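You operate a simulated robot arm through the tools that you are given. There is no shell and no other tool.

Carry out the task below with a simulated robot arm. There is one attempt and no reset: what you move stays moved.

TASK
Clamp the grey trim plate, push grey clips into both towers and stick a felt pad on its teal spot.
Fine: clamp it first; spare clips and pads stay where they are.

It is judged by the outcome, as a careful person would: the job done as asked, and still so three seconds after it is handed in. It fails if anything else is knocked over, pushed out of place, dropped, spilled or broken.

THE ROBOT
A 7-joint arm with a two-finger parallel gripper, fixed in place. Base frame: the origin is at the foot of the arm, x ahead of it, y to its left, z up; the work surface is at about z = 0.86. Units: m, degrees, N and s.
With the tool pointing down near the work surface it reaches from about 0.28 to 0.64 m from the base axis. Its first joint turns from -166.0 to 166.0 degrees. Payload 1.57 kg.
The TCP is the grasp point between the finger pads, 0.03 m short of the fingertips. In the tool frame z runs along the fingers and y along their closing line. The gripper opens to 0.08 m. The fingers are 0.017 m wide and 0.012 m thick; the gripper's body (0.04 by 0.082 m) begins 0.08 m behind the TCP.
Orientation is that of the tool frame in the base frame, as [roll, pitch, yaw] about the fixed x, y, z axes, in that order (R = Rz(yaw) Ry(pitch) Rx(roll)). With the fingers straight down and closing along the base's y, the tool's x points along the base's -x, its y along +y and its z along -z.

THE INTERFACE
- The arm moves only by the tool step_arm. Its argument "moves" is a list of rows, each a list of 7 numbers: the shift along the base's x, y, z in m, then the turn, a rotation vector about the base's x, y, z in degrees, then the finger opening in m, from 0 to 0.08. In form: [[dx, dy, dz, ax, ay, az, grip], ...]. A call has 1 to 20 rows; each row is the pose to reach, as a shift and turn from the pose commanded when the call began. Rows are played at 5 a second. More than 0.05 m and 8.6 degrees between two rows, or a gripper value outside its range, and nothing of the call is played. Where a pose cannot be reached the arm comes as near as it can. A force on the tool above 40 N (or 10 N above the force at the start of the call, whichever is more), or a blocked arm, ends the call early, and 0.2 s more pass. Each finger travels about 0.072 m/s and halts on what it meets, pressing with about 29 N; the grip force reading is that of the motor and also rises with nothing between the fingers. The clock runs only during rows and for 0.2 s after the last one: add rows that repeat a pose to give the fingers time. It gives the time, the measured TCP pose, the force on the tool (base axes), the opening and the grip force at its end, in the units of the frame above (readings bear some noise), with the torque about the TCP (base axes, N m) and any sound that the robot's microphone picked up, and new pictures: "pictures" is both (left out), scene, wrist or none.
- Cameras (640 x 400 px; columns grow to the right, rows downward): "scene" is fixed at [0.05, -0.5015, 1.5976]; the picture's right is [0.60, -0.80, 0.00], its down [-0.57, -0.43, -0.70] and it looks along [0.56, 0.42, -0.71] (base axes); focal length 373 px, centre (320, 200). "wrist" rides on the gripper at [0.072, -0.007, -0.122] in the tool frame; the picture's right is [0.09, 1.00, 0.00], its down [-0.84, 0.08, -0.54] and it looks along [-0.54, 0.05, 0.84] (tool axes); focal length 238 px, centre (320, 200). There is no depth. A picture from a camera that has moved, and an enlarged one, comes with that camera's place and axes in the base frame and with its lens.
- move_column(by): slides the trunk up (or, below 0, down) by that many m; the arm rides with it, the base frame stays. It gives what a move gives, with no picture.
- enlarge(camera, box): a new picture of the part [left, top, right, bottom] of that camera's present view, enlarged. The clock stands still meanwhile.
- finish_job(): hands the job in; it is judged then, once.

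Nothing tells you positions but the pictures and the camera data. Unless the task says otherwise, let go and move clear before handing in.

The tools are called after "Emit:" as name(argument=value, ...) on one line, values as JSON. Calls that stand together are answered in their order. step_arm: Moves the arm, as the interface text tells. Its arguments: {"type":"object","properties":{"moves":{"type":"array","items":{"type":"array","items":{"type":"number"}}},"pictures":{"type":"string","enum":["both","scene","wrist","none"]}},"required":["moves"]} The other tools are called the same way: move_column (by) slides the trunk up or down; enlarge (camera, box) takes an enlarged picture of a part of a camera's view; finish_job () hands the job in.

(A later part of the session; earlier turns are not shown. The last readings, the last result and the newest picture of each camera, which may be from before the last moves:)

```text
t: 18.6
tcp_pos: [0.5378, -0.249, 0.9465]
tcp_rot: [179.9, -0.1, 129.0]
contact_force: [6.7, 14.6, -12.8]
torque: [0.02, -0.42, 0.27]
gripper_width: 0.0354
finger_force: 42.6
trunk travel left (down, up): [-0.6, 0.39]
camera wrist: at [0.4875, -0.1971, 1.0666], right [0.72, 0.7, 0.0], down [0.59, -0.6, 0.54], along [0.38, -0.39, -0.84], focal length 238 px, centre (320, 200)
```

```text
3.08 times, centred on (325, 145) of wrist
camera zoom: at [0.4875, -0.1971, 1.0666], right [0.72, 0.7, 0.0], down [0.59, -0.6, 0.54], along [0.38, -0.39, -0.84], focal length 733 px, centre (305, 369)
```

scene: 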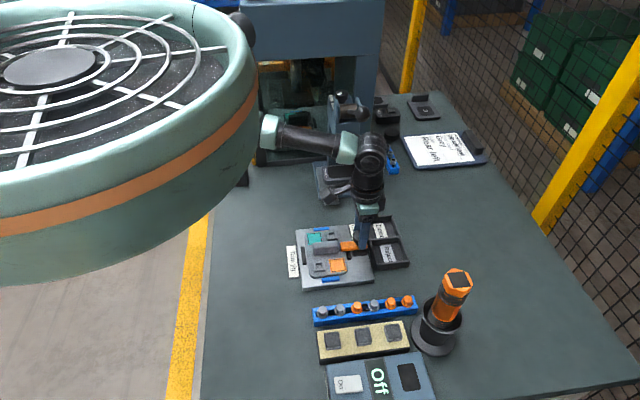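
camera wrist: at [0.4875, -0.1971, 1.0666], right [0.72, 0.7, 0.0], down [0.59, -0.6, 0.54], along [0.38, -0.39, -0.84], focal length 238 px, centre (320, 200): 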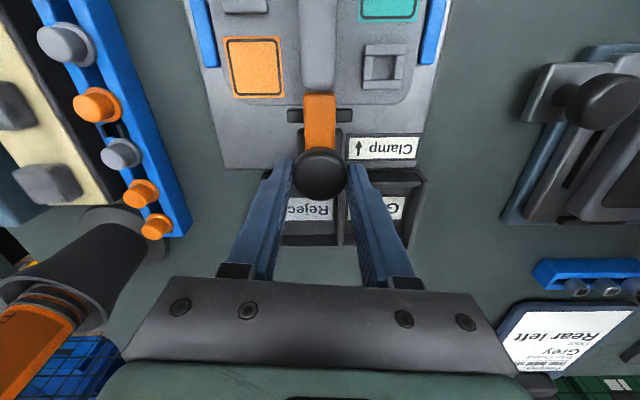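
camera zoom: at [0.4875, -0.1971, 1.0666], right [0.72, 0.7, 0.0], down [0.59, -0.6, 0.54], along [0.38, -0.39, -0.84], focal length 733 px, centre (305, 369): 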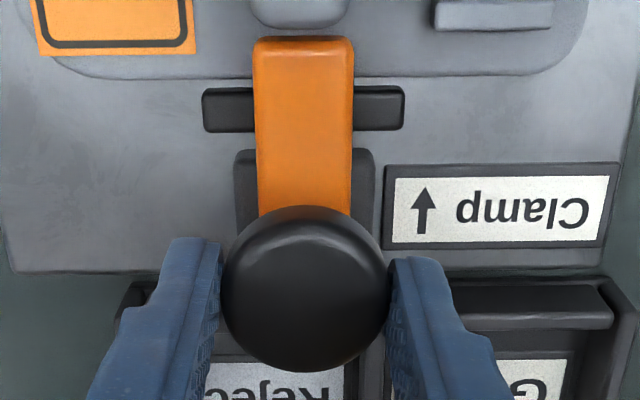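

The bar stayed put while the grip slipped, so the clamp is at its stop. I'll unwind, release and rise.

Emit:
step_arm(moves=[[0.0, 0.0, 0, 0, 0, 3, 0.03], [0.0, 0.0, 0, 0, 0, 3, 0.045], [0.0, 0.0, 0, 0, 0, 3, 0.055], [0.0, 0.0, 0, 0, 0, 3, 0.055], [0.0, 0.0, 0.03, 0, 0, 3, 0.055], [0.0, 0.0, 0.07, 0, 0, 3, 0.055], [0.0, 0.0, 0.1, 0, 0, 3, 0.06], [0.0, 0.0, 0.1, 0, 0, 3, 0.06]])

Emit:
enlarge(camera="wrist", box=[220, 60, 400, 200])

Emit:
enlarge(camera="scene", box=[280, 210, 400, 300])

```text
t: 20.4
tcp_pos: [0.5375, -0.2494, 1.0453]
tcp_rot: [-179.9, 0.0, 132.0]
contact_force: [-0.5, -0.1, 0.4]
torque: [0.0, -0.03, 0.01]
gripper_width: 0.0601
finger_force: 0.1
trunk travel left (down, up): [-0.6, 0.39]
camera wrist: at [0.4847, -0.2013, 1.1657], right [0.68, 0.73, 0.0], down [0.62, -0.57, 0.54], along [0.4, -0.37, -0.84], focal length 238 px, centre (320, 200)
```

scene: 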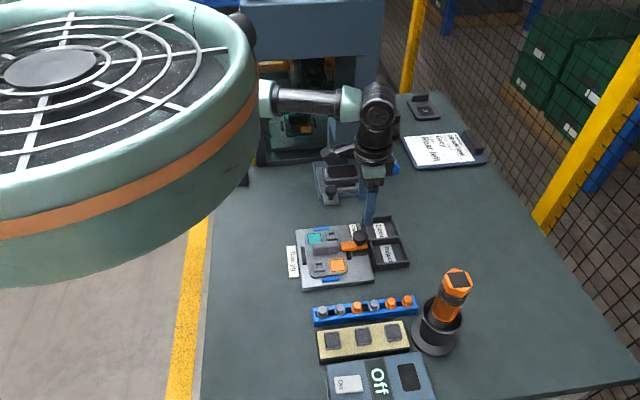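
wrist: 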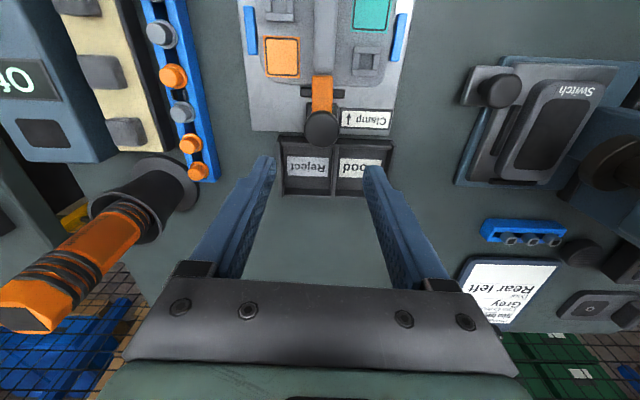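

```text
2.86 times, centred on (310, 130) of wrist
camera zoom: at [0.4847, -0.2013, 1.1657], right [0.68, 0.73, 0.0], down [0.62, -0.57, 0.54], along [0.4, -0.37, -0.84], focal length 681 px, centre (349, 400)
```

zoom: 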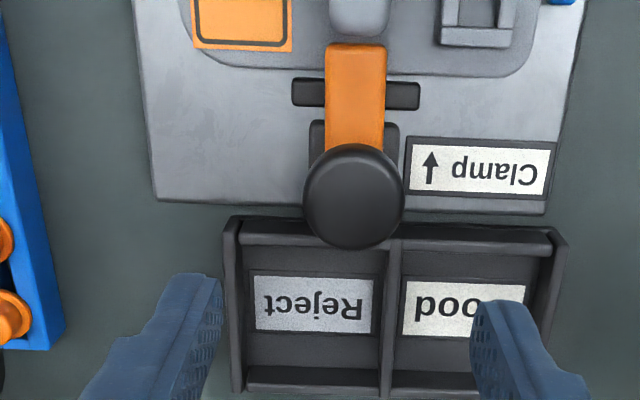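

```text
4.44 times, centred on (340, 255) of scene
camera zoom: at [0.05, -0.5015, 1.5976], right [0.6, -0.8, 0.0], down [-0.57, -0.43, -0.7], along [0.56, 0.42, -0.71], focal length 1658 px, centre (231, -44)
```

zoom: 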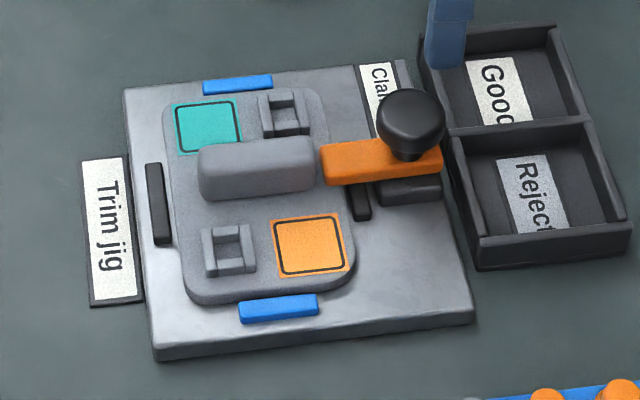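

The plate is clamped. Next I'll look at the clip rail from above its grey end, with the gripper turned to close along the rail.

Emit:
step_arm(moves=[[-0.015, -0.003, 0.01, 0, 0, 7.75, 0.07], [-0.03, -0.006, 0.01, 0, 0, 15.5, 0.07], [-0.045, -0.009, 0.01, 0, 0, 23.25, 0.07], [-0.06, -0.012, 0.01, 0, 0, 31, 0.07], [-0.075, -0.015, 0.01, 0, 0, 38.75, 0.07], [-0.09, -0.018, 0.01, 0, 0, 46.5, 0.07], [-0.105, -0.021, 0.01, 0, 0, 54.25, 0.07], [-0.12, -0.023, 0.01, 0, 0, 62, 0.07], [-0.135, -0.026, 0.01, 0, 0, 69.75, 0.07], [-0.15, -0.029, 0.0, 0, 0, 77.5, 0.07], [-0.165, -0.031, 0.0, 0, 0, 85.25, 0.07], [-0.1775, -0.033, -0.01, 0, 0, 93, 0.07], [-0.1775, -0.033, -0.01, 0, 0, 93, 0.07]])

Emit:
enlarge(camera="wrist", box=[220, 60, 420, 200])

Emit:
enlarge(camera="scene", box=[305, 280, 425, 370])

```text
t: 23.2
tcp_pos: [0.3588, -0.2837, 1.0342]
tcp_rot: [180.0, 0.0, -135.0]
contact_force: [-0.1, 0.4, 0.1]
torque: [0.04, 0.05, 0.01]
gripper_width: 0.0699
finger_force: 0.1
trunk travel left (down, up): [-0.6, 0.39]
camera wrist: at [0.3122, -0.3402, 1.1549], right [-0.77, 0.64, 0.0], down [0.54, 0.65, 0.54], along [0.35, 0.42, -0.84], focal length 238 px, centre (320, 200)
```

scene: 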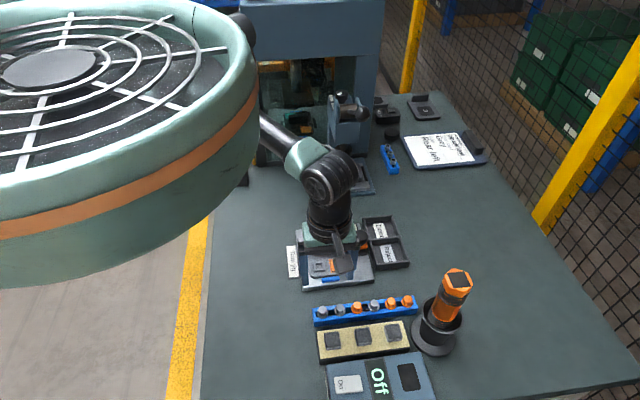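
wrist: 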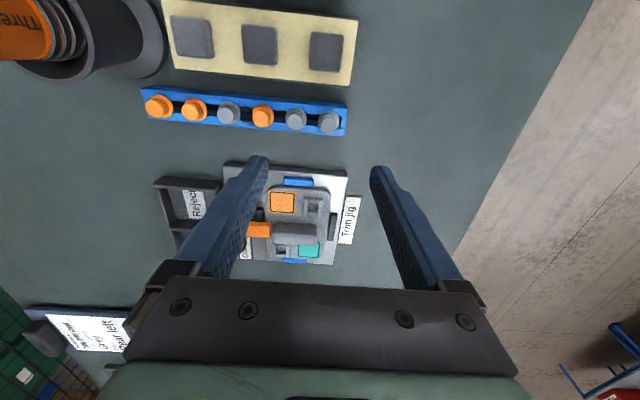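

```text
2.86 times, centred on (320, 130) of wrist
camera zoom: at [0.3122, -0.3402, 1.1549], right [-0.77, 0.64, 0.0], down [0.54, 0.65, 0.54], along [0.35, 0.42, -0.84], focal length 681 px, centre (320, 400)
```

zoom: 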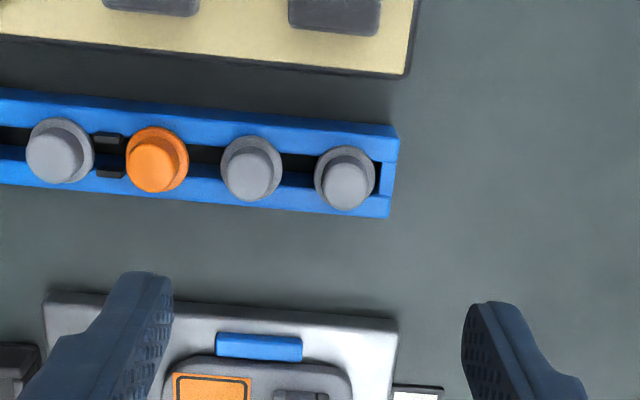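

```text
4.44 times, centred on (365, 325) of scene
camera zoom: at [0.05, -0.5015, 1.5976], right [0.6, -0.8, 0.0], down [-0.57, -0.43, -0.7], along [0.56, 0.42, -0.71], focal length 1658 px, centre (120, -356)
```

zoom: 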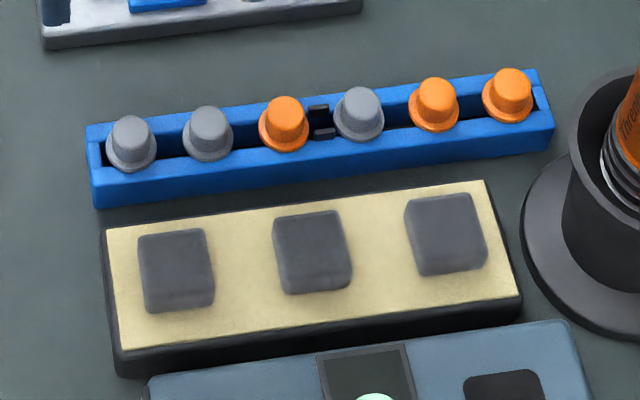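

The clips are flanged plugs with round heads, standing in the slotted rail; the end grey clip is near (0.351, -0.279). I'll turn to yaw 135° so the fingers straddle the rail, and line up over it.

Emit:
step_arm(moves=[[0, 0, 0, 0, 0, -8.2, 0.05], [0, 0, 0, 0, 0, -16.4, 0.05], [0, 0, 0, 0, 0, -24.6, 0.05], [0, 0, 0, 0, 0, -32.8, 0.05], [-0.004, 0.001, 0, 0, 0, -41, 0.05], [-0.009, 0.0034, 0, 0, 0, -49.2, 0.05], [-0.009, 0.0034, 0, 0, 0, -57.4, 0.05], [-0.009, 0.0034, 0, 0, 0, -65.6, 0.05], [-0.009, 0.0034, -0.02, 0, 0, -73.8, 0.05], [-0.009, 0.0034, -0.04, 0, 0, -82, 0.05], [-0.009, 0.0034, -0.055, 0, 0, -90, 0.05], [-0.009, 0.0034, -0.055, 0, 0, -90, 0.05]])

Emit:
enlarge(camera="wrist", box=[240, 100, 400, 240])

Emit:
enlarge(camera="scene", box=[290, 240, 410, 340])

```text
t: 25.8
tcp_pos: [0.3479, -0.278, 0.981]
tcp_rot: [180.0, 0.1, 134.7]
contact_force: [0.2, -0.4, 0.0]
torque: [0.02, -0.01, 0.03]
gripper_width: 0.0502
finger_force: 0.0
trunk travel left (down, up): [-0.6, 0.39]
camera wrist: at [0.2934, -0.2327, 1.1024], right [0.64, 0.77, 0.0], down [0.65, -0.54, 0.54], along [0.42, -0.35, -0.84], focal length 238 px, centre (320, 200)
```

scene: 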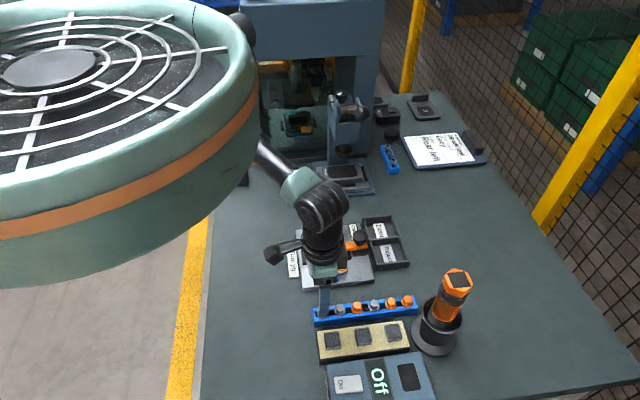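
wrist: 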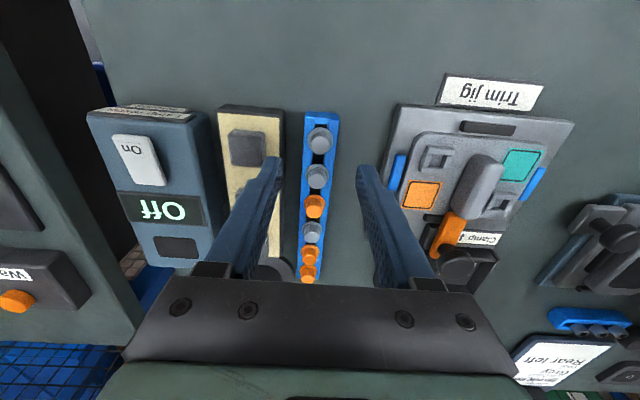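

```text
2.86 times, centred on (320, 170) of wrist
camera zoom: at [0.2934, -0.2327, 1.1024], right [0.64, 0.77, 0.0], down [0.65, -0.54, 0.54], along [0.42, -0.35, -0.84], focal length 681 px, centre (320, 286)
```

zoom: 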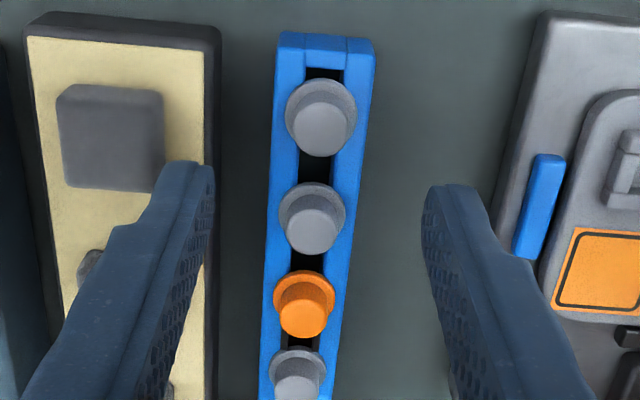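

```text
4.00 times, centred on (350, 290) of scene
camera zoom: at [0.05, -0.5015, 1.5976], right [0.6, -0.8, 0.0], down [-0.57, -0.43, -0.7], along [0.56, 0.42, -0.71], focal length 1492 px, centre (200, -160)
```

zoom: 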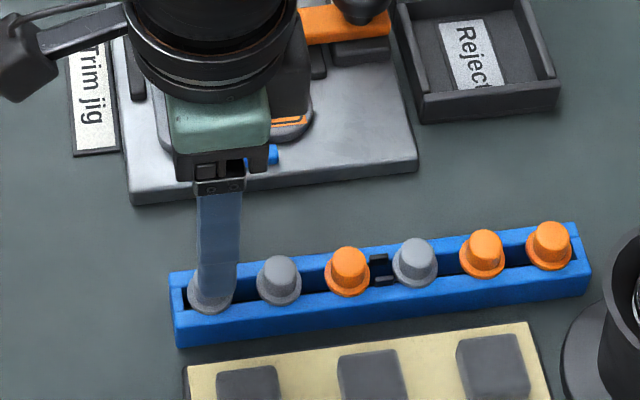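

The clip is centred under the fingers within about 2 mm. I'll descend around its head and grip it.

Emit:
step_arm(moves=[[0.001, -0.001, -0.03, 0, 0, 0, 0.045], [0.001, -0.001, -0.05, 0, 0, 0, 0.04], [0.001, -0.001, -0.06, 0, 0, 0, 0.04], [0.001, -0.001, -0.06, 0, 0, 0, 0.01], [0.001, -0.001, -0.06, 0, 0, 0, 0.01], [0.001, -0.001, -0.06, 0, 0, 0, 0.01]])

Emit:
enlarge(camera="wrist", box=[240, 100, 400, 240])

Emit:
enlarge(camera="scene", box=[290, 260, 390, 340])

```text
t: 27.2
tcp_pos: [0.3493, -0.2815, 0.9219]
tcp_rot: [180.0, 0.0, 135.0]
contact_force: [0.9, 0.6, 0.0]
torque: [0.08, -0.03, 0.02]
gripper_width: 0.0119
finger_force: 20.1
trunk travel left (down, up): [-0.6, 0.39]
camera wrist: at [0.2933, -0.2353, 1.0427], right [0.64, 0.77, 0.0], down [0.65, -0.54, 0.54], along [0.42, -0.35, -0.84], focal length 238 px, centre (320, 200)
```

scene: 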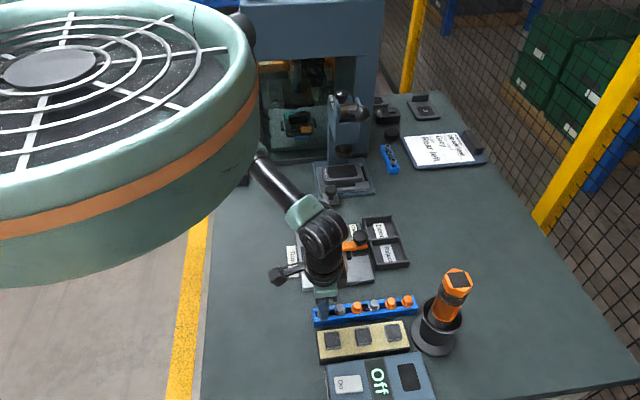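
wrist: 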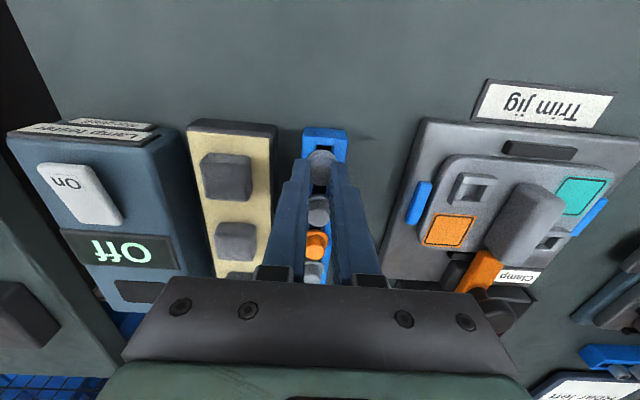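

```text
2.86 times, centred on (320, 170) of wrist
camera zoom: at [0.2933, -0.2353, 1.0427], right [0.64, 0.77, 0.0], down [0.65, -0.54, 0.54], along [0.42, -0.35, -0.84], focal length 681 px, centre (320, 286)
```

zoom: 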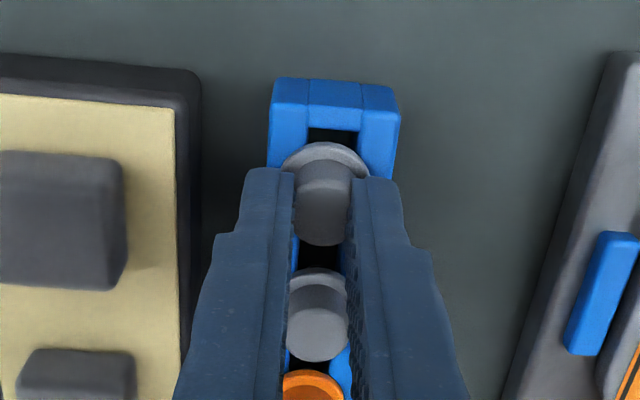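

```text
5.00 times, centred on (340, 300) of scene
camera zoom: at [0.05, -0.5015, 1.5976], right [0.6, -0.8, 0.0], down [-0.57, -0.43, -0.7], along [0.56, 0.42, -0.71], focal length 1865 px, centre (220, -300)
```

zoom: 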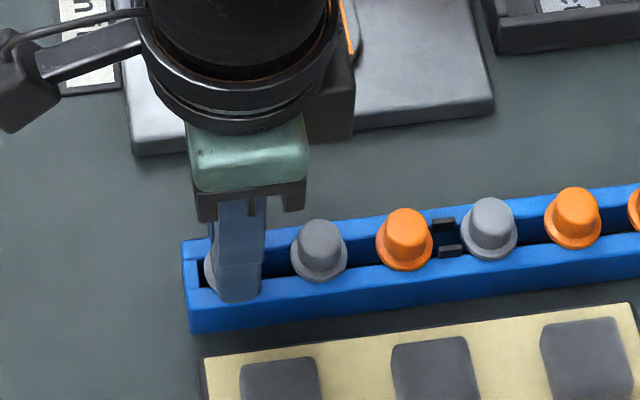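

The clip's head is between the finger pads. I'll tighten the grip and lift it slowly out of the rail.

Emit:
step_arm(moves=[[0, 0, 0, 0, 0, 0, 0.0], [0, 0, 0, 0, 0, 0, 0.0], [0, 0, 0.005, 0, 0, 0, 0.0], [0, 0, 0.012, 0, 0, 0, 0.0], [0, 0, 0.025, 0, 0, 0, 0.0], [0, 0, 0.045, 0, 0, 0, 0.0], [0, 0, 0.065, 0, 0, 0, 0.0], [0, 0, 0.065, 0, 0, 0, 0.0]])

Emit:
enlarge(camera="wrist", box=[240, 100, 400, 240])

Emit:
enlarge(camera="scene", box=[290, 240, 390, 340])

```text
t: 29.0
tcp_pos: [0.3517, -0.2782, 0.9878]
tcp_rot: [180.0, 0.0, 134.8]
contact_force: [0.6, -0.6, 0.2]
torque: [-0.02, -0.01, 0.01]
gripper_width: 0.007
finger_force: 26.1
trunk travel left (down, up): [-0.6, 0.39]
camera wrist: at [0.2968, -0.2333, 1.1079], right [0.64, 0.77, 0.0], down [0.65, -0.54, 0.54], along [0.42, -0.35, -0.84], focal length 238 px, centre (320, 200)
```

scene: 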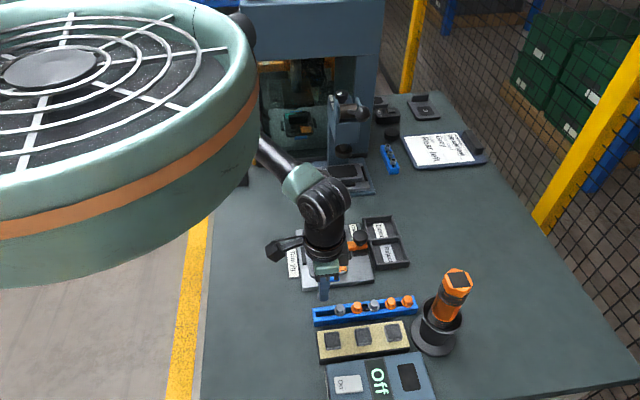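
wrist: 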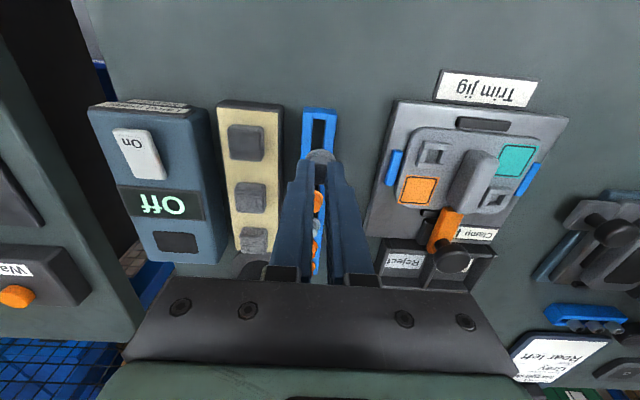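

```text
2.86 times, centred on (320, 170) of wrist
camera zoom: at [0.2968, -0.2333, 1.1079], right [0.64, 0.77, 0.0], down [0.65, -0.54, 0.54], along [0.42, -0.35, -0.84], focal length 681 px, centre (320, 286)
```

zoom: 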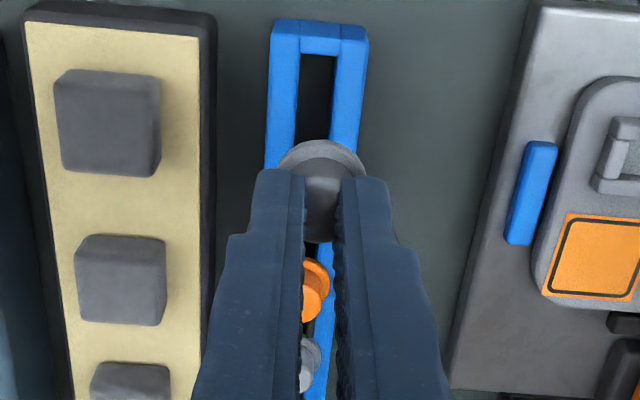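

```text
4.00 times, centred on (340, 290) of scene
camera zoom: at [0.05, -0.5015, 1.5976], right [0.6, -0.8, 0.0], down [-0.57, -0.43, -0.7], along [0.56, 0.42, -0.71], focal length 1492 px, centre (240, -160)
```

zoom: 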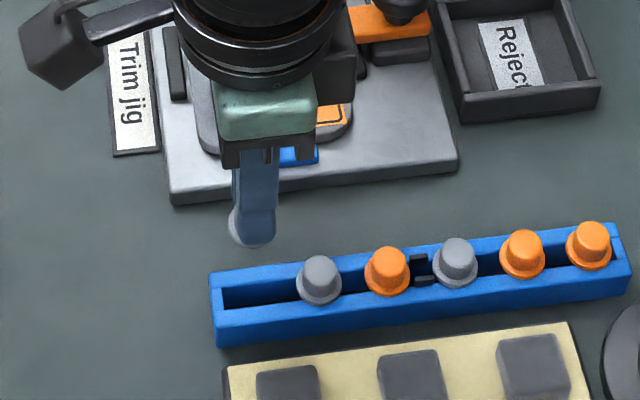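

The clip came out cleanly, but the finger gap dropped from 12 mm to 7 mm, so I want a closer look at how it's held.

Emit:
enlarge(camera="wrist", box=[290, 140, 350, 190])

Emit:
enlarge(camera="scene", box=[305, 265, 345, 315])

```text
8.00 times, centred on (320, 165) of wrist
camera zoom: at [0.2968, -0.2333, 1.1079], right [0.64, 0.77, 0.0], down [0.65, -0.54, 0.54], along [0.42, -0.35, -0.84], focal length 1907 px, centre (320, 480)
```

zoom: 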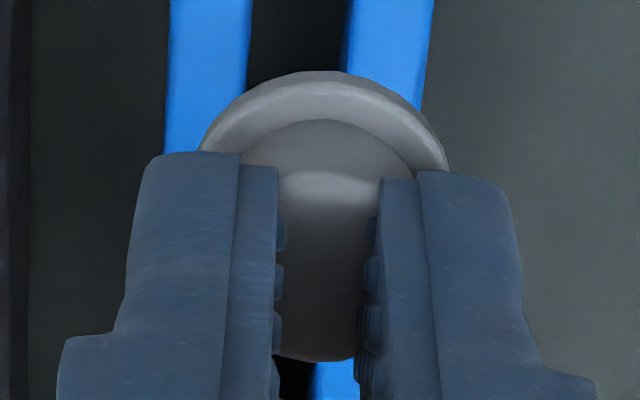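

```text
8.00 times, centred on (325, 290) of scene
camera zoom: at [0.05, -0.5015, 1.5976], right [0.6, -0.8, 0.0], down [-0.57, -0.43, -0.7], along [0.56, 0.42, -0.71], focal length 2984 px, centre (280, -520)
```

zoom: 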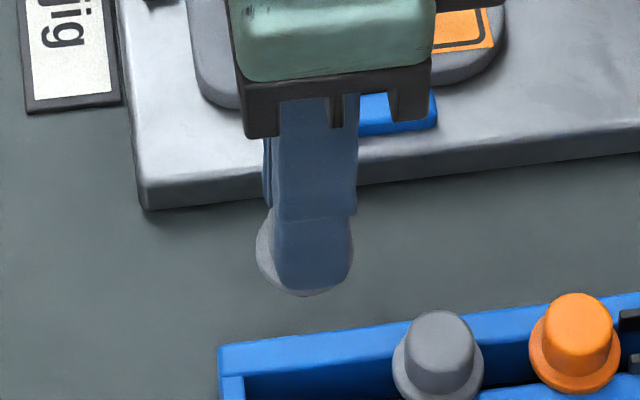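

The clip is held firmly by soft pads, sitting about 2–3 mm toward the camera side of the finger centre. Next I'll carry it above the near tower (about (0.435, -0.205)) with the gripper turned to close parallel to the ridge.

Emit:
step_arm(moves=[[0, 0, 0.02, 0, 0, 4, 0.0], [0.004, 0.003, 0.03, 0, 0, 12, 0.0], [0.012, 0.01, 0.03, 0, 0, 20, 0.0], [0.02, 0.018, 0.03, 0, 0, 28, 0.0], [0.028, 0.025, 0.03, 0, 0, 36, 0.0], [0.036, 0.032, 0.03, 0, 0, 44, 0.0], [0.044, 0.039, 0.03, 0, 0, 52, 0.0], [0.052, 0.046, 0.03, 0, 0, 60, 0.0], [0.06, 0.053, 0.03, 0, 0, 68, 0.0], [0.068, 0.06, 0.03, 0, 0, 76, 0.0], [0.077, 0.068, 0.02, 0, 0, 84, 0.0], [0.085, 0.077, 0.01, 0, 0, 90, 0.0], [0.085, 0.077, 0.01, 0, 0, 90, 0.0]])

Emit:
enlarge(camera="wrist", box=[260, 90, 380, 200])

Emit:
enlarge(camera="scene", box=[290, 210, 380, 290])

```text
t: 31.8
tcp_pos: [0.4355, -0.203, 0.9959]
tcp_rot: [179.9, 0.1, -134.9]
contact_force: [0.8, -0.5, -0.9]
torque: [-0.01, -0.01, 0.01]
gripper_width: 0.0066
finger_force: 26.6
trunk travel left (down, up): [-0.6, 0.39]
camera wrist: at [0.39, -0.2592, 1.1175], right [-0.77, 0.64, 0.0], down [0.54, 0.65, 0.54], along [0.35, 0.42, -0.84], focal length 238 px, centre (320, 200)
```

scene: 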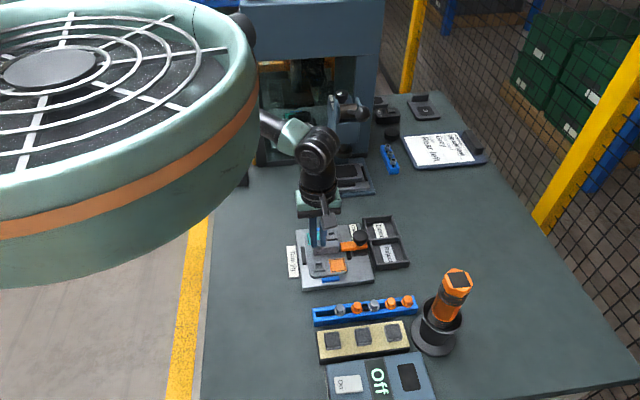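
wrist: 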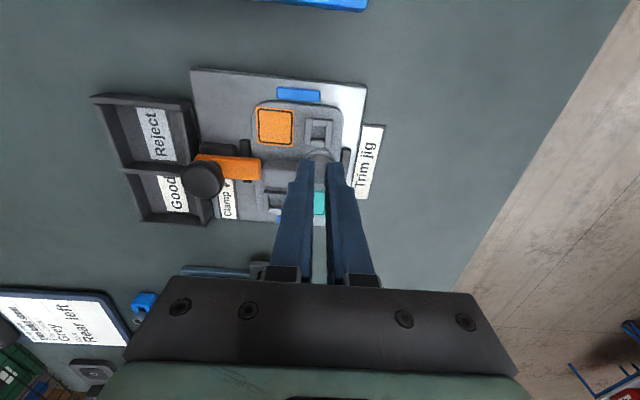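

```text
3.64 times, centred on (320, 145) of wrist
camera zoom: at [0.39, -0.2592, 1.1175], right [-0.77, 0.64, 0.0], down [0.54, 0.65, 0.54], along [0.35, 0.42, -0.84], focal length 867 px, centre (320, 400)
```

zoom: 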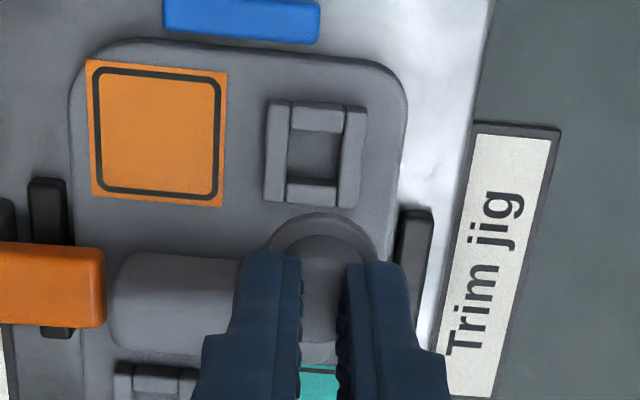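

```text
5.00 times, centred on (335, 250) of scene
camera zoom: at [0.05, -0.5015, 1.5976], right [0.6, -0.8, 0.0], down [-0.57, -0.43, -0.7], along [0.56, 0.42, -0.71], focal length 1865 px, centre (245, -50)
```

zoom: 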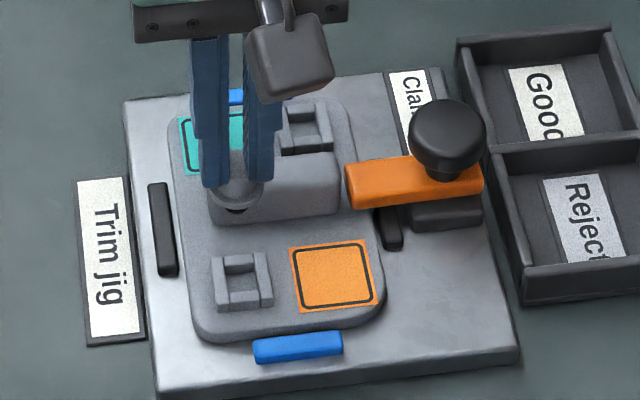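

The clip hangs roughly above the near tower. I'll zoom to measure the remaining offset and the clip's stem length.

Emit:
enlarge(camera="scene", box=[315, 225, 355, 275])

Emit:
enlarge(camera="wrist", box=[290, 105, 350, 180])

```text
8.00 times, centred on (335, 250) of scene
camera zoom: at [0.05, -0.5015, 1.5976], right [0.6, -0.8, 0.0], down [-0.57, -0.43, -0.7], along [0.56, 0.42, -0.71], focal length 2984 px, centre (200, -200)
```

zoom: 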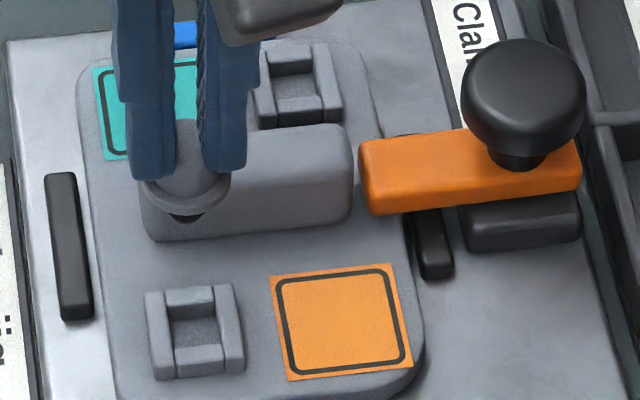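

```text
5.33 times, centred on (320, 142) of wrist
camera zoom: at [0.39, -0.2592, 1.1175], right [-0.77, 0.64, 0.0], down [0.54, 0.65, 0.54], along [0.35, 0.42, -0.84], focal length 1271 px, centre (320, 507)
```

zoom: 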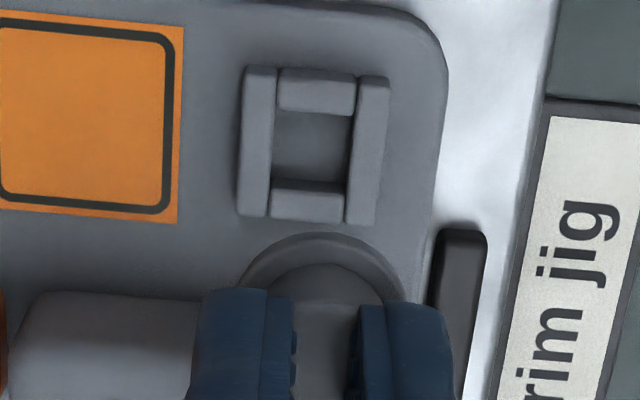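

The estimates put the tower about 2 mm sideways from the clip, and its stem is short at about 7 mm. I'll correct that, lower to just above the tower and measure again with less parallax.

Emit:
step_arm(moves=[[0, -0.0027, -0.01, 0, 0, 0, 0.0], [0, -0.0027, -0.03, 0, 0, 0, 0.0], [0, -0.0027, -0.045, 0, 0, 0, 0.0], [0, -0.0027, -0.045, 0, 0, 0, 0.0]])

Emit:
enlarge(camera="wrist", box=[290, 115, 350, 190])

Emit:
enlarge(camera="scene", box=[305, 240, 345, 280])

```text
t: 32.8
tcp_pos: [0.437, -0.2058, 0.9521]
tcp_rot: [179.9, 0.0, -135.0]
contact_force: [0.4, -1.0, -1.1]
torque: [0.0, 0.0, 0.02]
gripper_width: 0.0127
finger_force: 28.7
trunk travel left (down, up): [-0.6, 0.39]
camera wrist: at [0.3905, -0.2611, 1.0732], right [-0.77, 0.64, 0.0], down [0.54, 0.65, 0.54], along [0.35, 0.42, -0.84], focal length 238 px, centre (320, 200)
```

scene: 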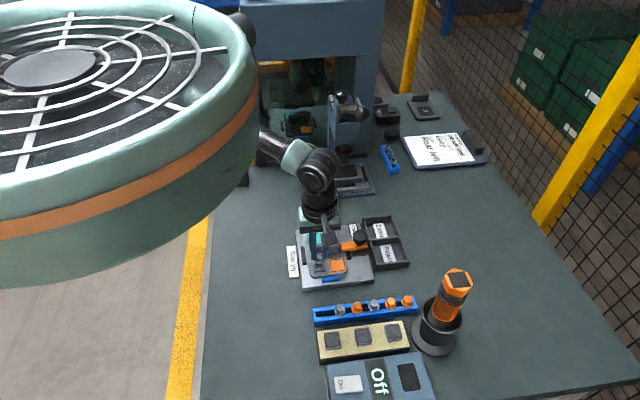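
wrist: 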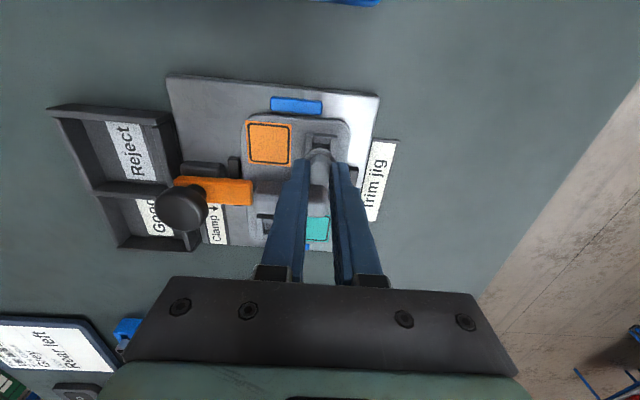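

```text
5.33 times, centred on (320, 152) of wrist
camera zoom: at [0.3905, -0.2611, 1.0732], right [-0.77, 0.64, 0.0], down [0.54, 0.65, 0.54], along [0.35, 0.42, -0.84], focal length 1271 px, centre (320, 453)
```

zoom: 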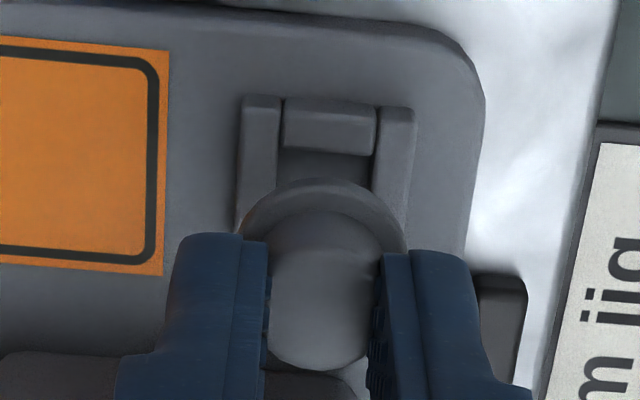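

```text
10.00 times, centred on (325, 260) of scene
camera zoom: at [0.05, -0.5015, 1.5976], right [0.6, -0.8, 0.0], down [-0.57, -0.43, -0.7], along [0.56, 0.42, -0.71], focal length 3730 px, centre (270, -400)
```

zoom: 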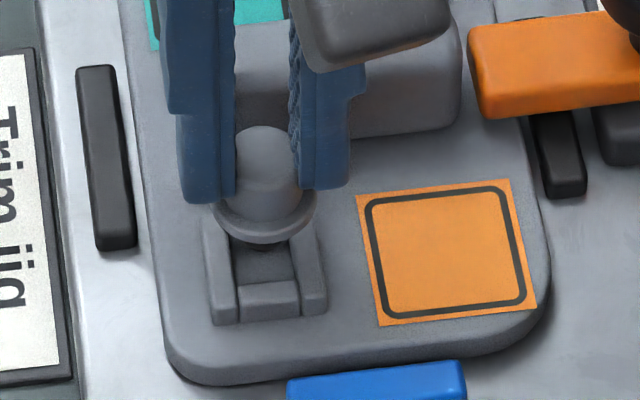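

The clip is within about 1–2 mm of the tower centre in both views. I'll lower gently and watch the contact force.

Emit:
step_arm(moves=[[0, 0, -0.003, 0, 0, 0, 0.0], [0, 0, -0.006, 0, 0, 0, 0.0], [0, 0, -0.009, 0, 0, 0, 0.0], [0, 0, -0.011, 0, 0, 0, 0.0], [0, 0, -0.011, 0, 0, 0, 0.0]])

Emit:
enlarge(camera="wrist", box=[290, 115, 350, 190])

Emit:
enlarge(camera="scene", box=[305, 240, 345, 280])

```text
t: 34.0
tcp_pos: [0.4356, -0.2059, 0.9398]
tcp_rot: [180.0, 0.0, -135.0]
contact_force: [0.8, -0.4, 0.8]
torque: [-0.01, -0.02, -0.01]
gripper_width: 0.0131
finger_force: 29.2
trunk travel left (down, up): [-0.6, 0.39]
camera wrist: at [0.3896, -0.2618, 1.0611], right [-0.77, 0.64, 0.0], down [0.54, 0.65, 0.54], along [0.35, 0.42, -0.84], focal length 238 px, centre (320, 200)
```

scene: 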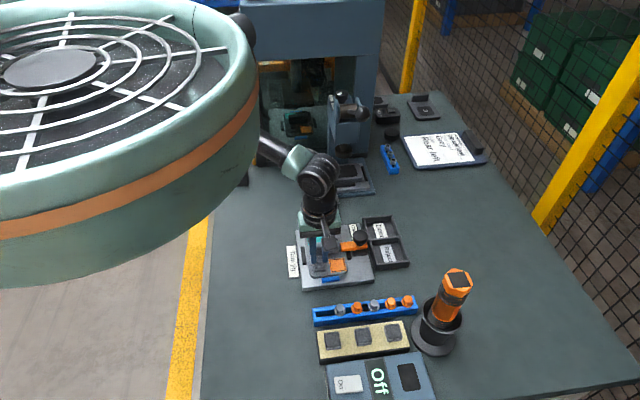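
wrist: 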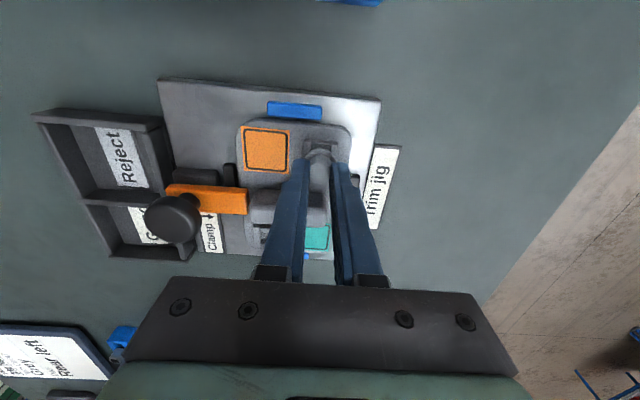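

```text
5.33 times, centred on (320, 152) of wrist
camera zoom: at [0.3896, -0.2618, 1.0611], right [-0.77, 0.64, 0.0], down [0.54, 0.65, 0.54], along [0.35, 0.42, -0.84], focal length 1271 px, centre (320, 453)
```

zoom: 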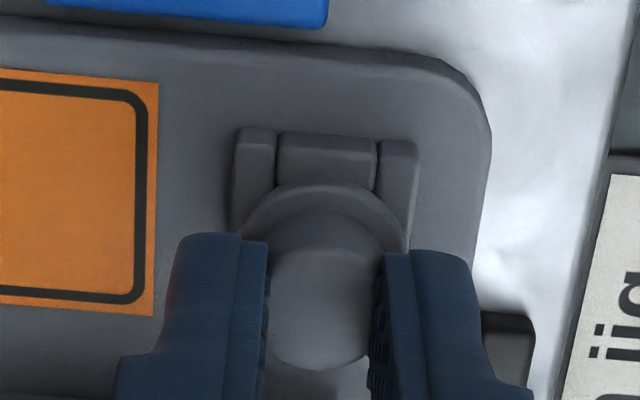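

```text
10.00 times, centred on (325, 260) of scene
camera zoom: at [0.05, -0.5015, 1.5976], right [0.6, -0.8, 0.0], down [-0.57, -0.43, -0.7], along [0.56, 0.42, -0.71], focal length 3730 px, centre (270, -400)
```

zoom: 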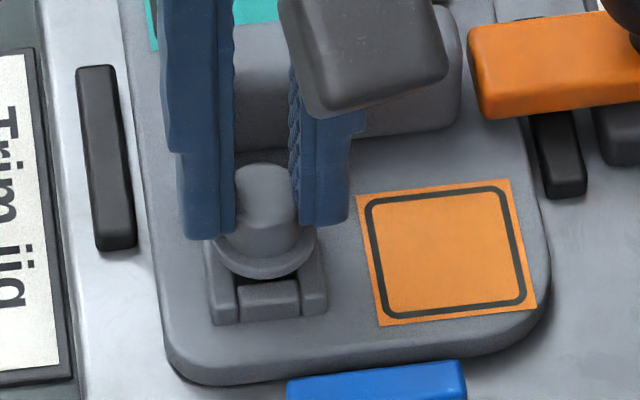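

There's no contact yet, and the flange is about 5 mm above its seat with good alignment. I'll keep pressing down in small steps.

Emit:
step_arm(moves=[[0, 0, -0.0015, 0, 0, 0, 0.0], [0, 0, -0.003, 0, 0, 0, 0.0], [0, 0, -0.0045, 0, 0, 0, 0.0], [0, 0, -0.006, 0, 0, 0, 0.0], [0, 0, -0.006, 0, 0, 0, 0.0]])

Emit:
enlarge(camera="wrist", box=[290, 115, 350, 190])

Emit:
enlarge(camera="scene", box=[305, 240, 345, 280])

```text
t: 35.2
tcp_pos: [0.4362, -0.2061, 0.9345]
tcp_rot: [-180.0, -0.1, -135.1]
contact_force: [3.1, 2.5, 7.5]
torque: [0.13, -0.15, -0.02]
gripper_width: 0.0128
finger_force: 28.9
trunk travel left (down, up): [-0.6, 0.39]
camera wrist: at [0.3894, -0.2618, 1.0557], right [-0.77, 0.64, 0.0], down [0.54, 0.65, 0.54], along [0.35, 0.42, -0.84], focal length 238 px, centre (320, 200)
```

scene: 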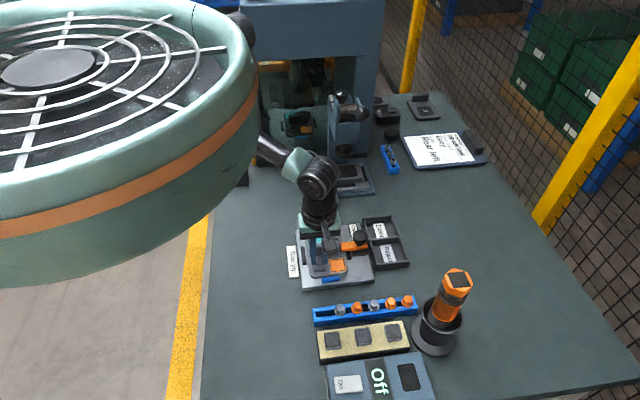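
wrist: 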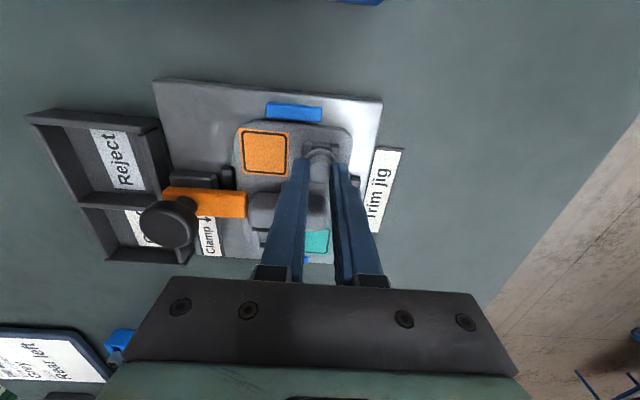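

```text
5.33 times, centred on (320, 152) of wrist
camera zoom: at [0.3894, -0.2618, 1.0557], right [-0.77, 0.64, 0.0], down [0.54, 0.65, 0.54], along [0.35, 0.42, -0.84], focal length 1271 px, centre (320, 453)
```

zoom: 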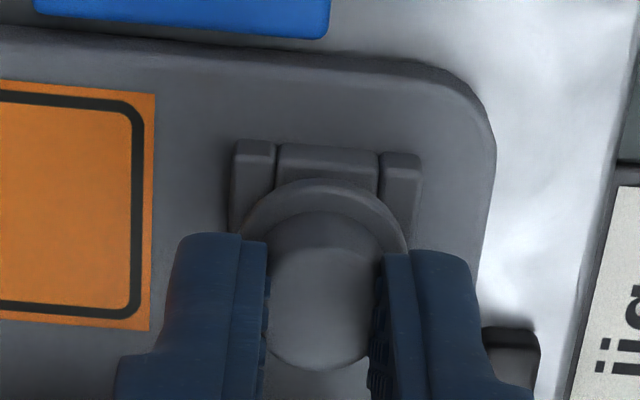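

```text
10.00 times, centred on (325, 260) of scene
camera zoom: at [0.05, -0.5015, 1.5976], right [0.6, -0.8, 0.0], down [-0.57, -0.43, -0.7], along [0.56, 0.42, -0.71], focal length 3730 px, centre (270, -400)
```

zoom: 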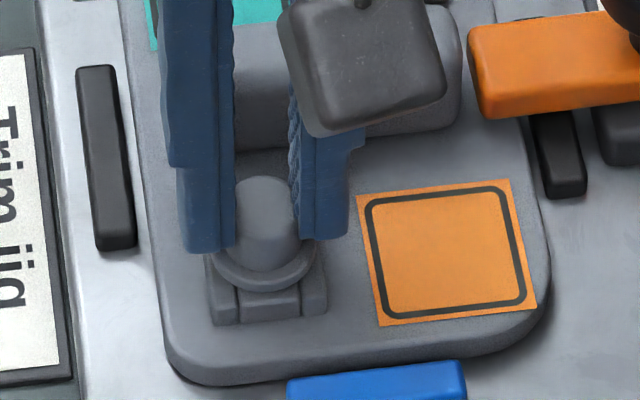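

The clip touched with a light side force toward +e2, meaning the stem is slightly on the -e2 side. I'll nudge 1 mm to +e2 and press further.

Emit:
step_arm(moves=[[0.0008, 0.0008, 0, 0, 0, 0, 0.0], [0.0008, 0.0008, -0.002, 0, 0, 0, 0.0], [0.0008, 0.0008, -0.004, 0, 0, 0, 0.0], [0.0008, 0.0008, -0.006, 0, 0, 0, 0.0], [0.0008, 0.0008, -0.006, 0, 0, 0, 0.0]])

Emit:
enlarge(camera="wrist", box=[290, 115, 350, 190])

Emit:
enlarge(camera="scene", box=[305, 240, 345, 280])

```text
t: 36.4
tcp_pos: [0.4359, -0.2051, 0.9295]
tcp_rot: [-179.8, 0.0, -135.1]
contact_force: [-3.6, 1.2, 22.3]
torque: [0.02, 0.1, -0.03]
gripper_width: 0.0134
finger_force: 29.4
trunk travel left (down, up): [-0.6, 0.39]
camera wrist: at [0.3897, -0.2614, 1.0502], right [-0.77, 0.64, 0.0], down [0.54, 0.65, 0.54], along [0.35, 0.41, -0.84], focal length 238 px, centre (320, 200)
```

scene: 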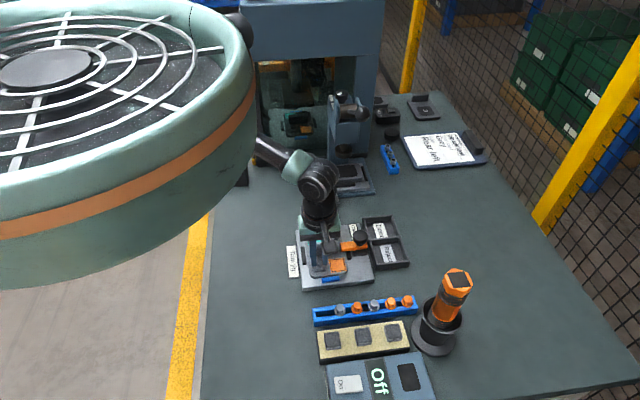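
wrist: 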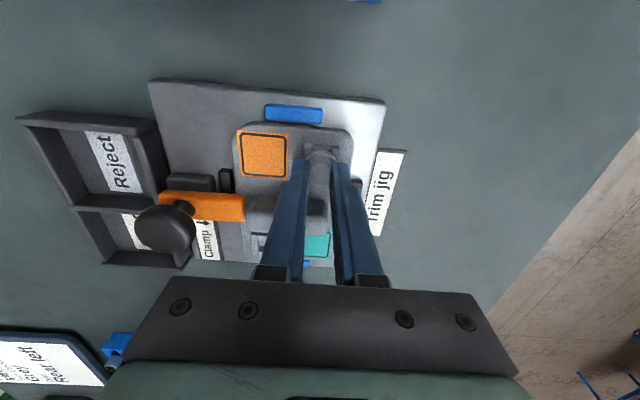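

```text
5.33 times, centred on (320, 152) of wrist
camera zoom: at [0.3897, -0.2614, 1.0502], right [-0.77, 0.64, 0.0], down [0.54, 0.65, 0.54], along [0.35, 0.41, -0.84], focal length 1271 px, centre (320, 453)
```

zoom: 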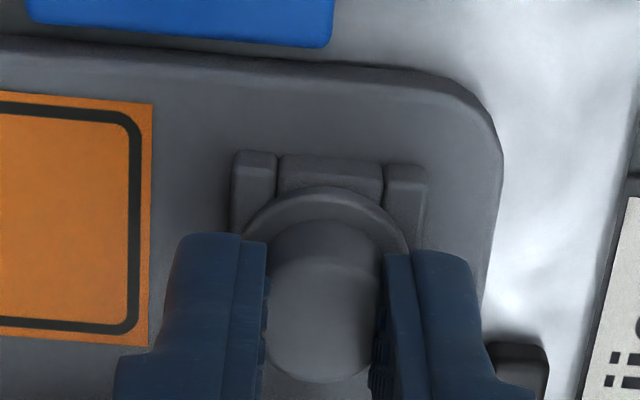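

```text
10.00 times, centred on (325, 260) of scene
camera zoom: at [0.05, -0.5015, 1.5976], right [0.6, -0.8, 0.0], down [-0.57, -0.43, -0.7], along [0.56, 0.42, -0.71], focal length 3730 px, centre (270, -400)
```

zoom: 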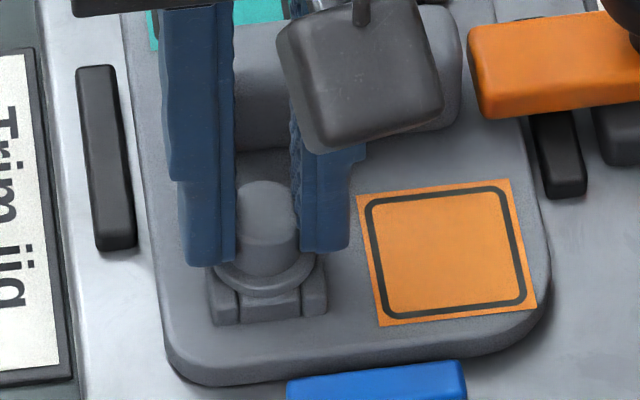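

The clip is now pushing back with 22 N and little side force, so it's centred and starting to engage. I'll press harder to seat it.

Emit:
step_arm(moves=[[0, 0, -0.001, 0, 0, 0, 0.0], [0, 0, -0.002, 0, 0, 0, 0.0], [0, 0, -0.003, 0, 0, 0, 0.0], [0, 0, -0.004, 0, 0, 0, 0.0], [0, 0, -0.005, 0, 0, 0, 0.0], [0, 0, -0.006, 0, 0, 0, 0.0]])

Emit:
enlarge(camera="wrist", box=[290, 115, 350, 190])

Emit:
enlarge(camera="scene", box=[305, 240, 345, 280])

```text
t: 37.7
tcp_pos: [0.4359, -0.2065, 0.9262]
tcp_rot: [-179.7, 0.0, -135.0]
contact_force: [-8.3, 7.0, 22.1]
torque: [0.28, 0.28, -0.03]
gripper_width: 0.0128
finger_force: 28.7
trunk travel left (down, up): [-0.6, 0.39]
stopped in row 6: the force on the tool passed its limit at 41 N (the readings are from after the stop); the commanded pose is now the measured one
camera wrist: at [0.3897, -0.2617, 1.0478], right [-0.77, 0.64, 0.0], down [0.54, 0.65, 0.54], along [0.35, 0.41, -0.84], focal length 238 px, centre (320, 200)
```

scene: 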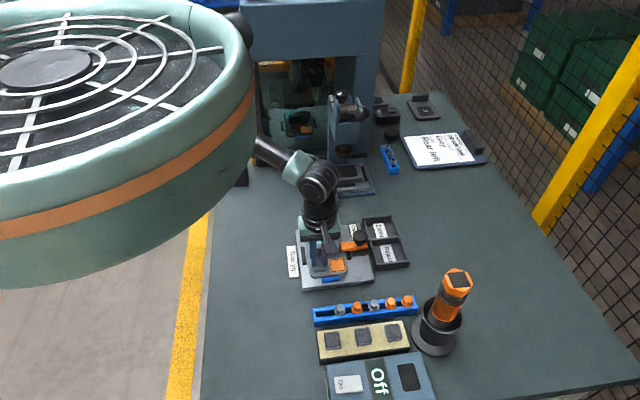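
wrist: 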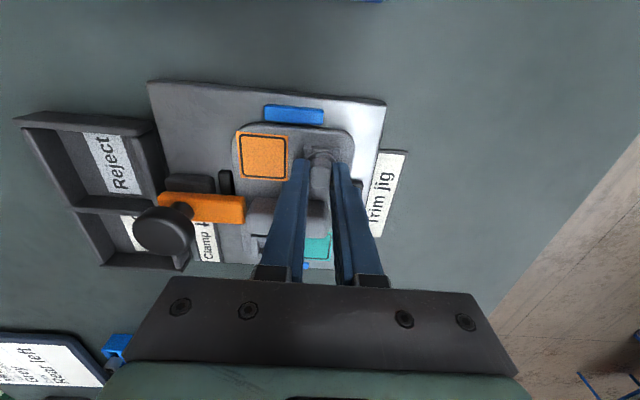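

```text
5.33 times, centred on (320, 152) of wrist
camera zoom: at [0.3897, -0.2617, 1.0478], right [-0.77, 0.64, 0.0], down [0.54, 0.65, 0.54], along [0.35, 0.41, -0.84], focal length 1271 px, centre (320, 453)
```

zoom: 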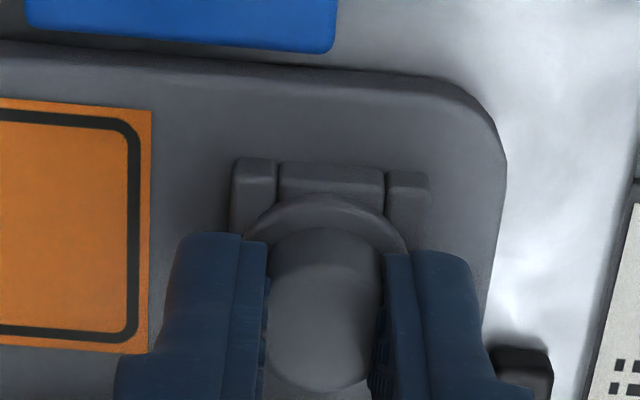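

```text
10.00 times, centred on (325, 260) of scene
camera zoom: at [0.05, -0.5015, 1.5976], right [0.6, -0.8, 0.0], down [-0.57, -0.43, -0.7], along [0.56, 0.42, -0.71], focal length 3730 px, centre (270, -400)
```

zoom: 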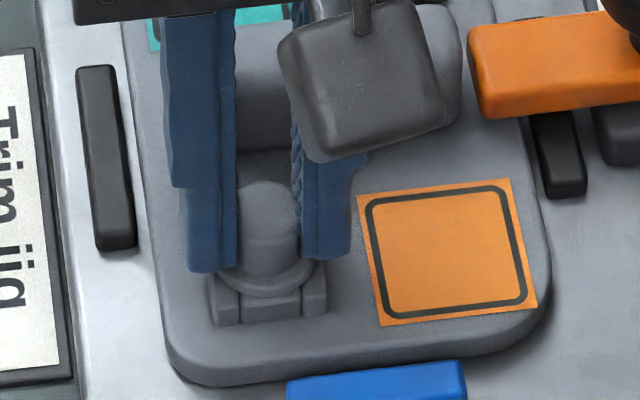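

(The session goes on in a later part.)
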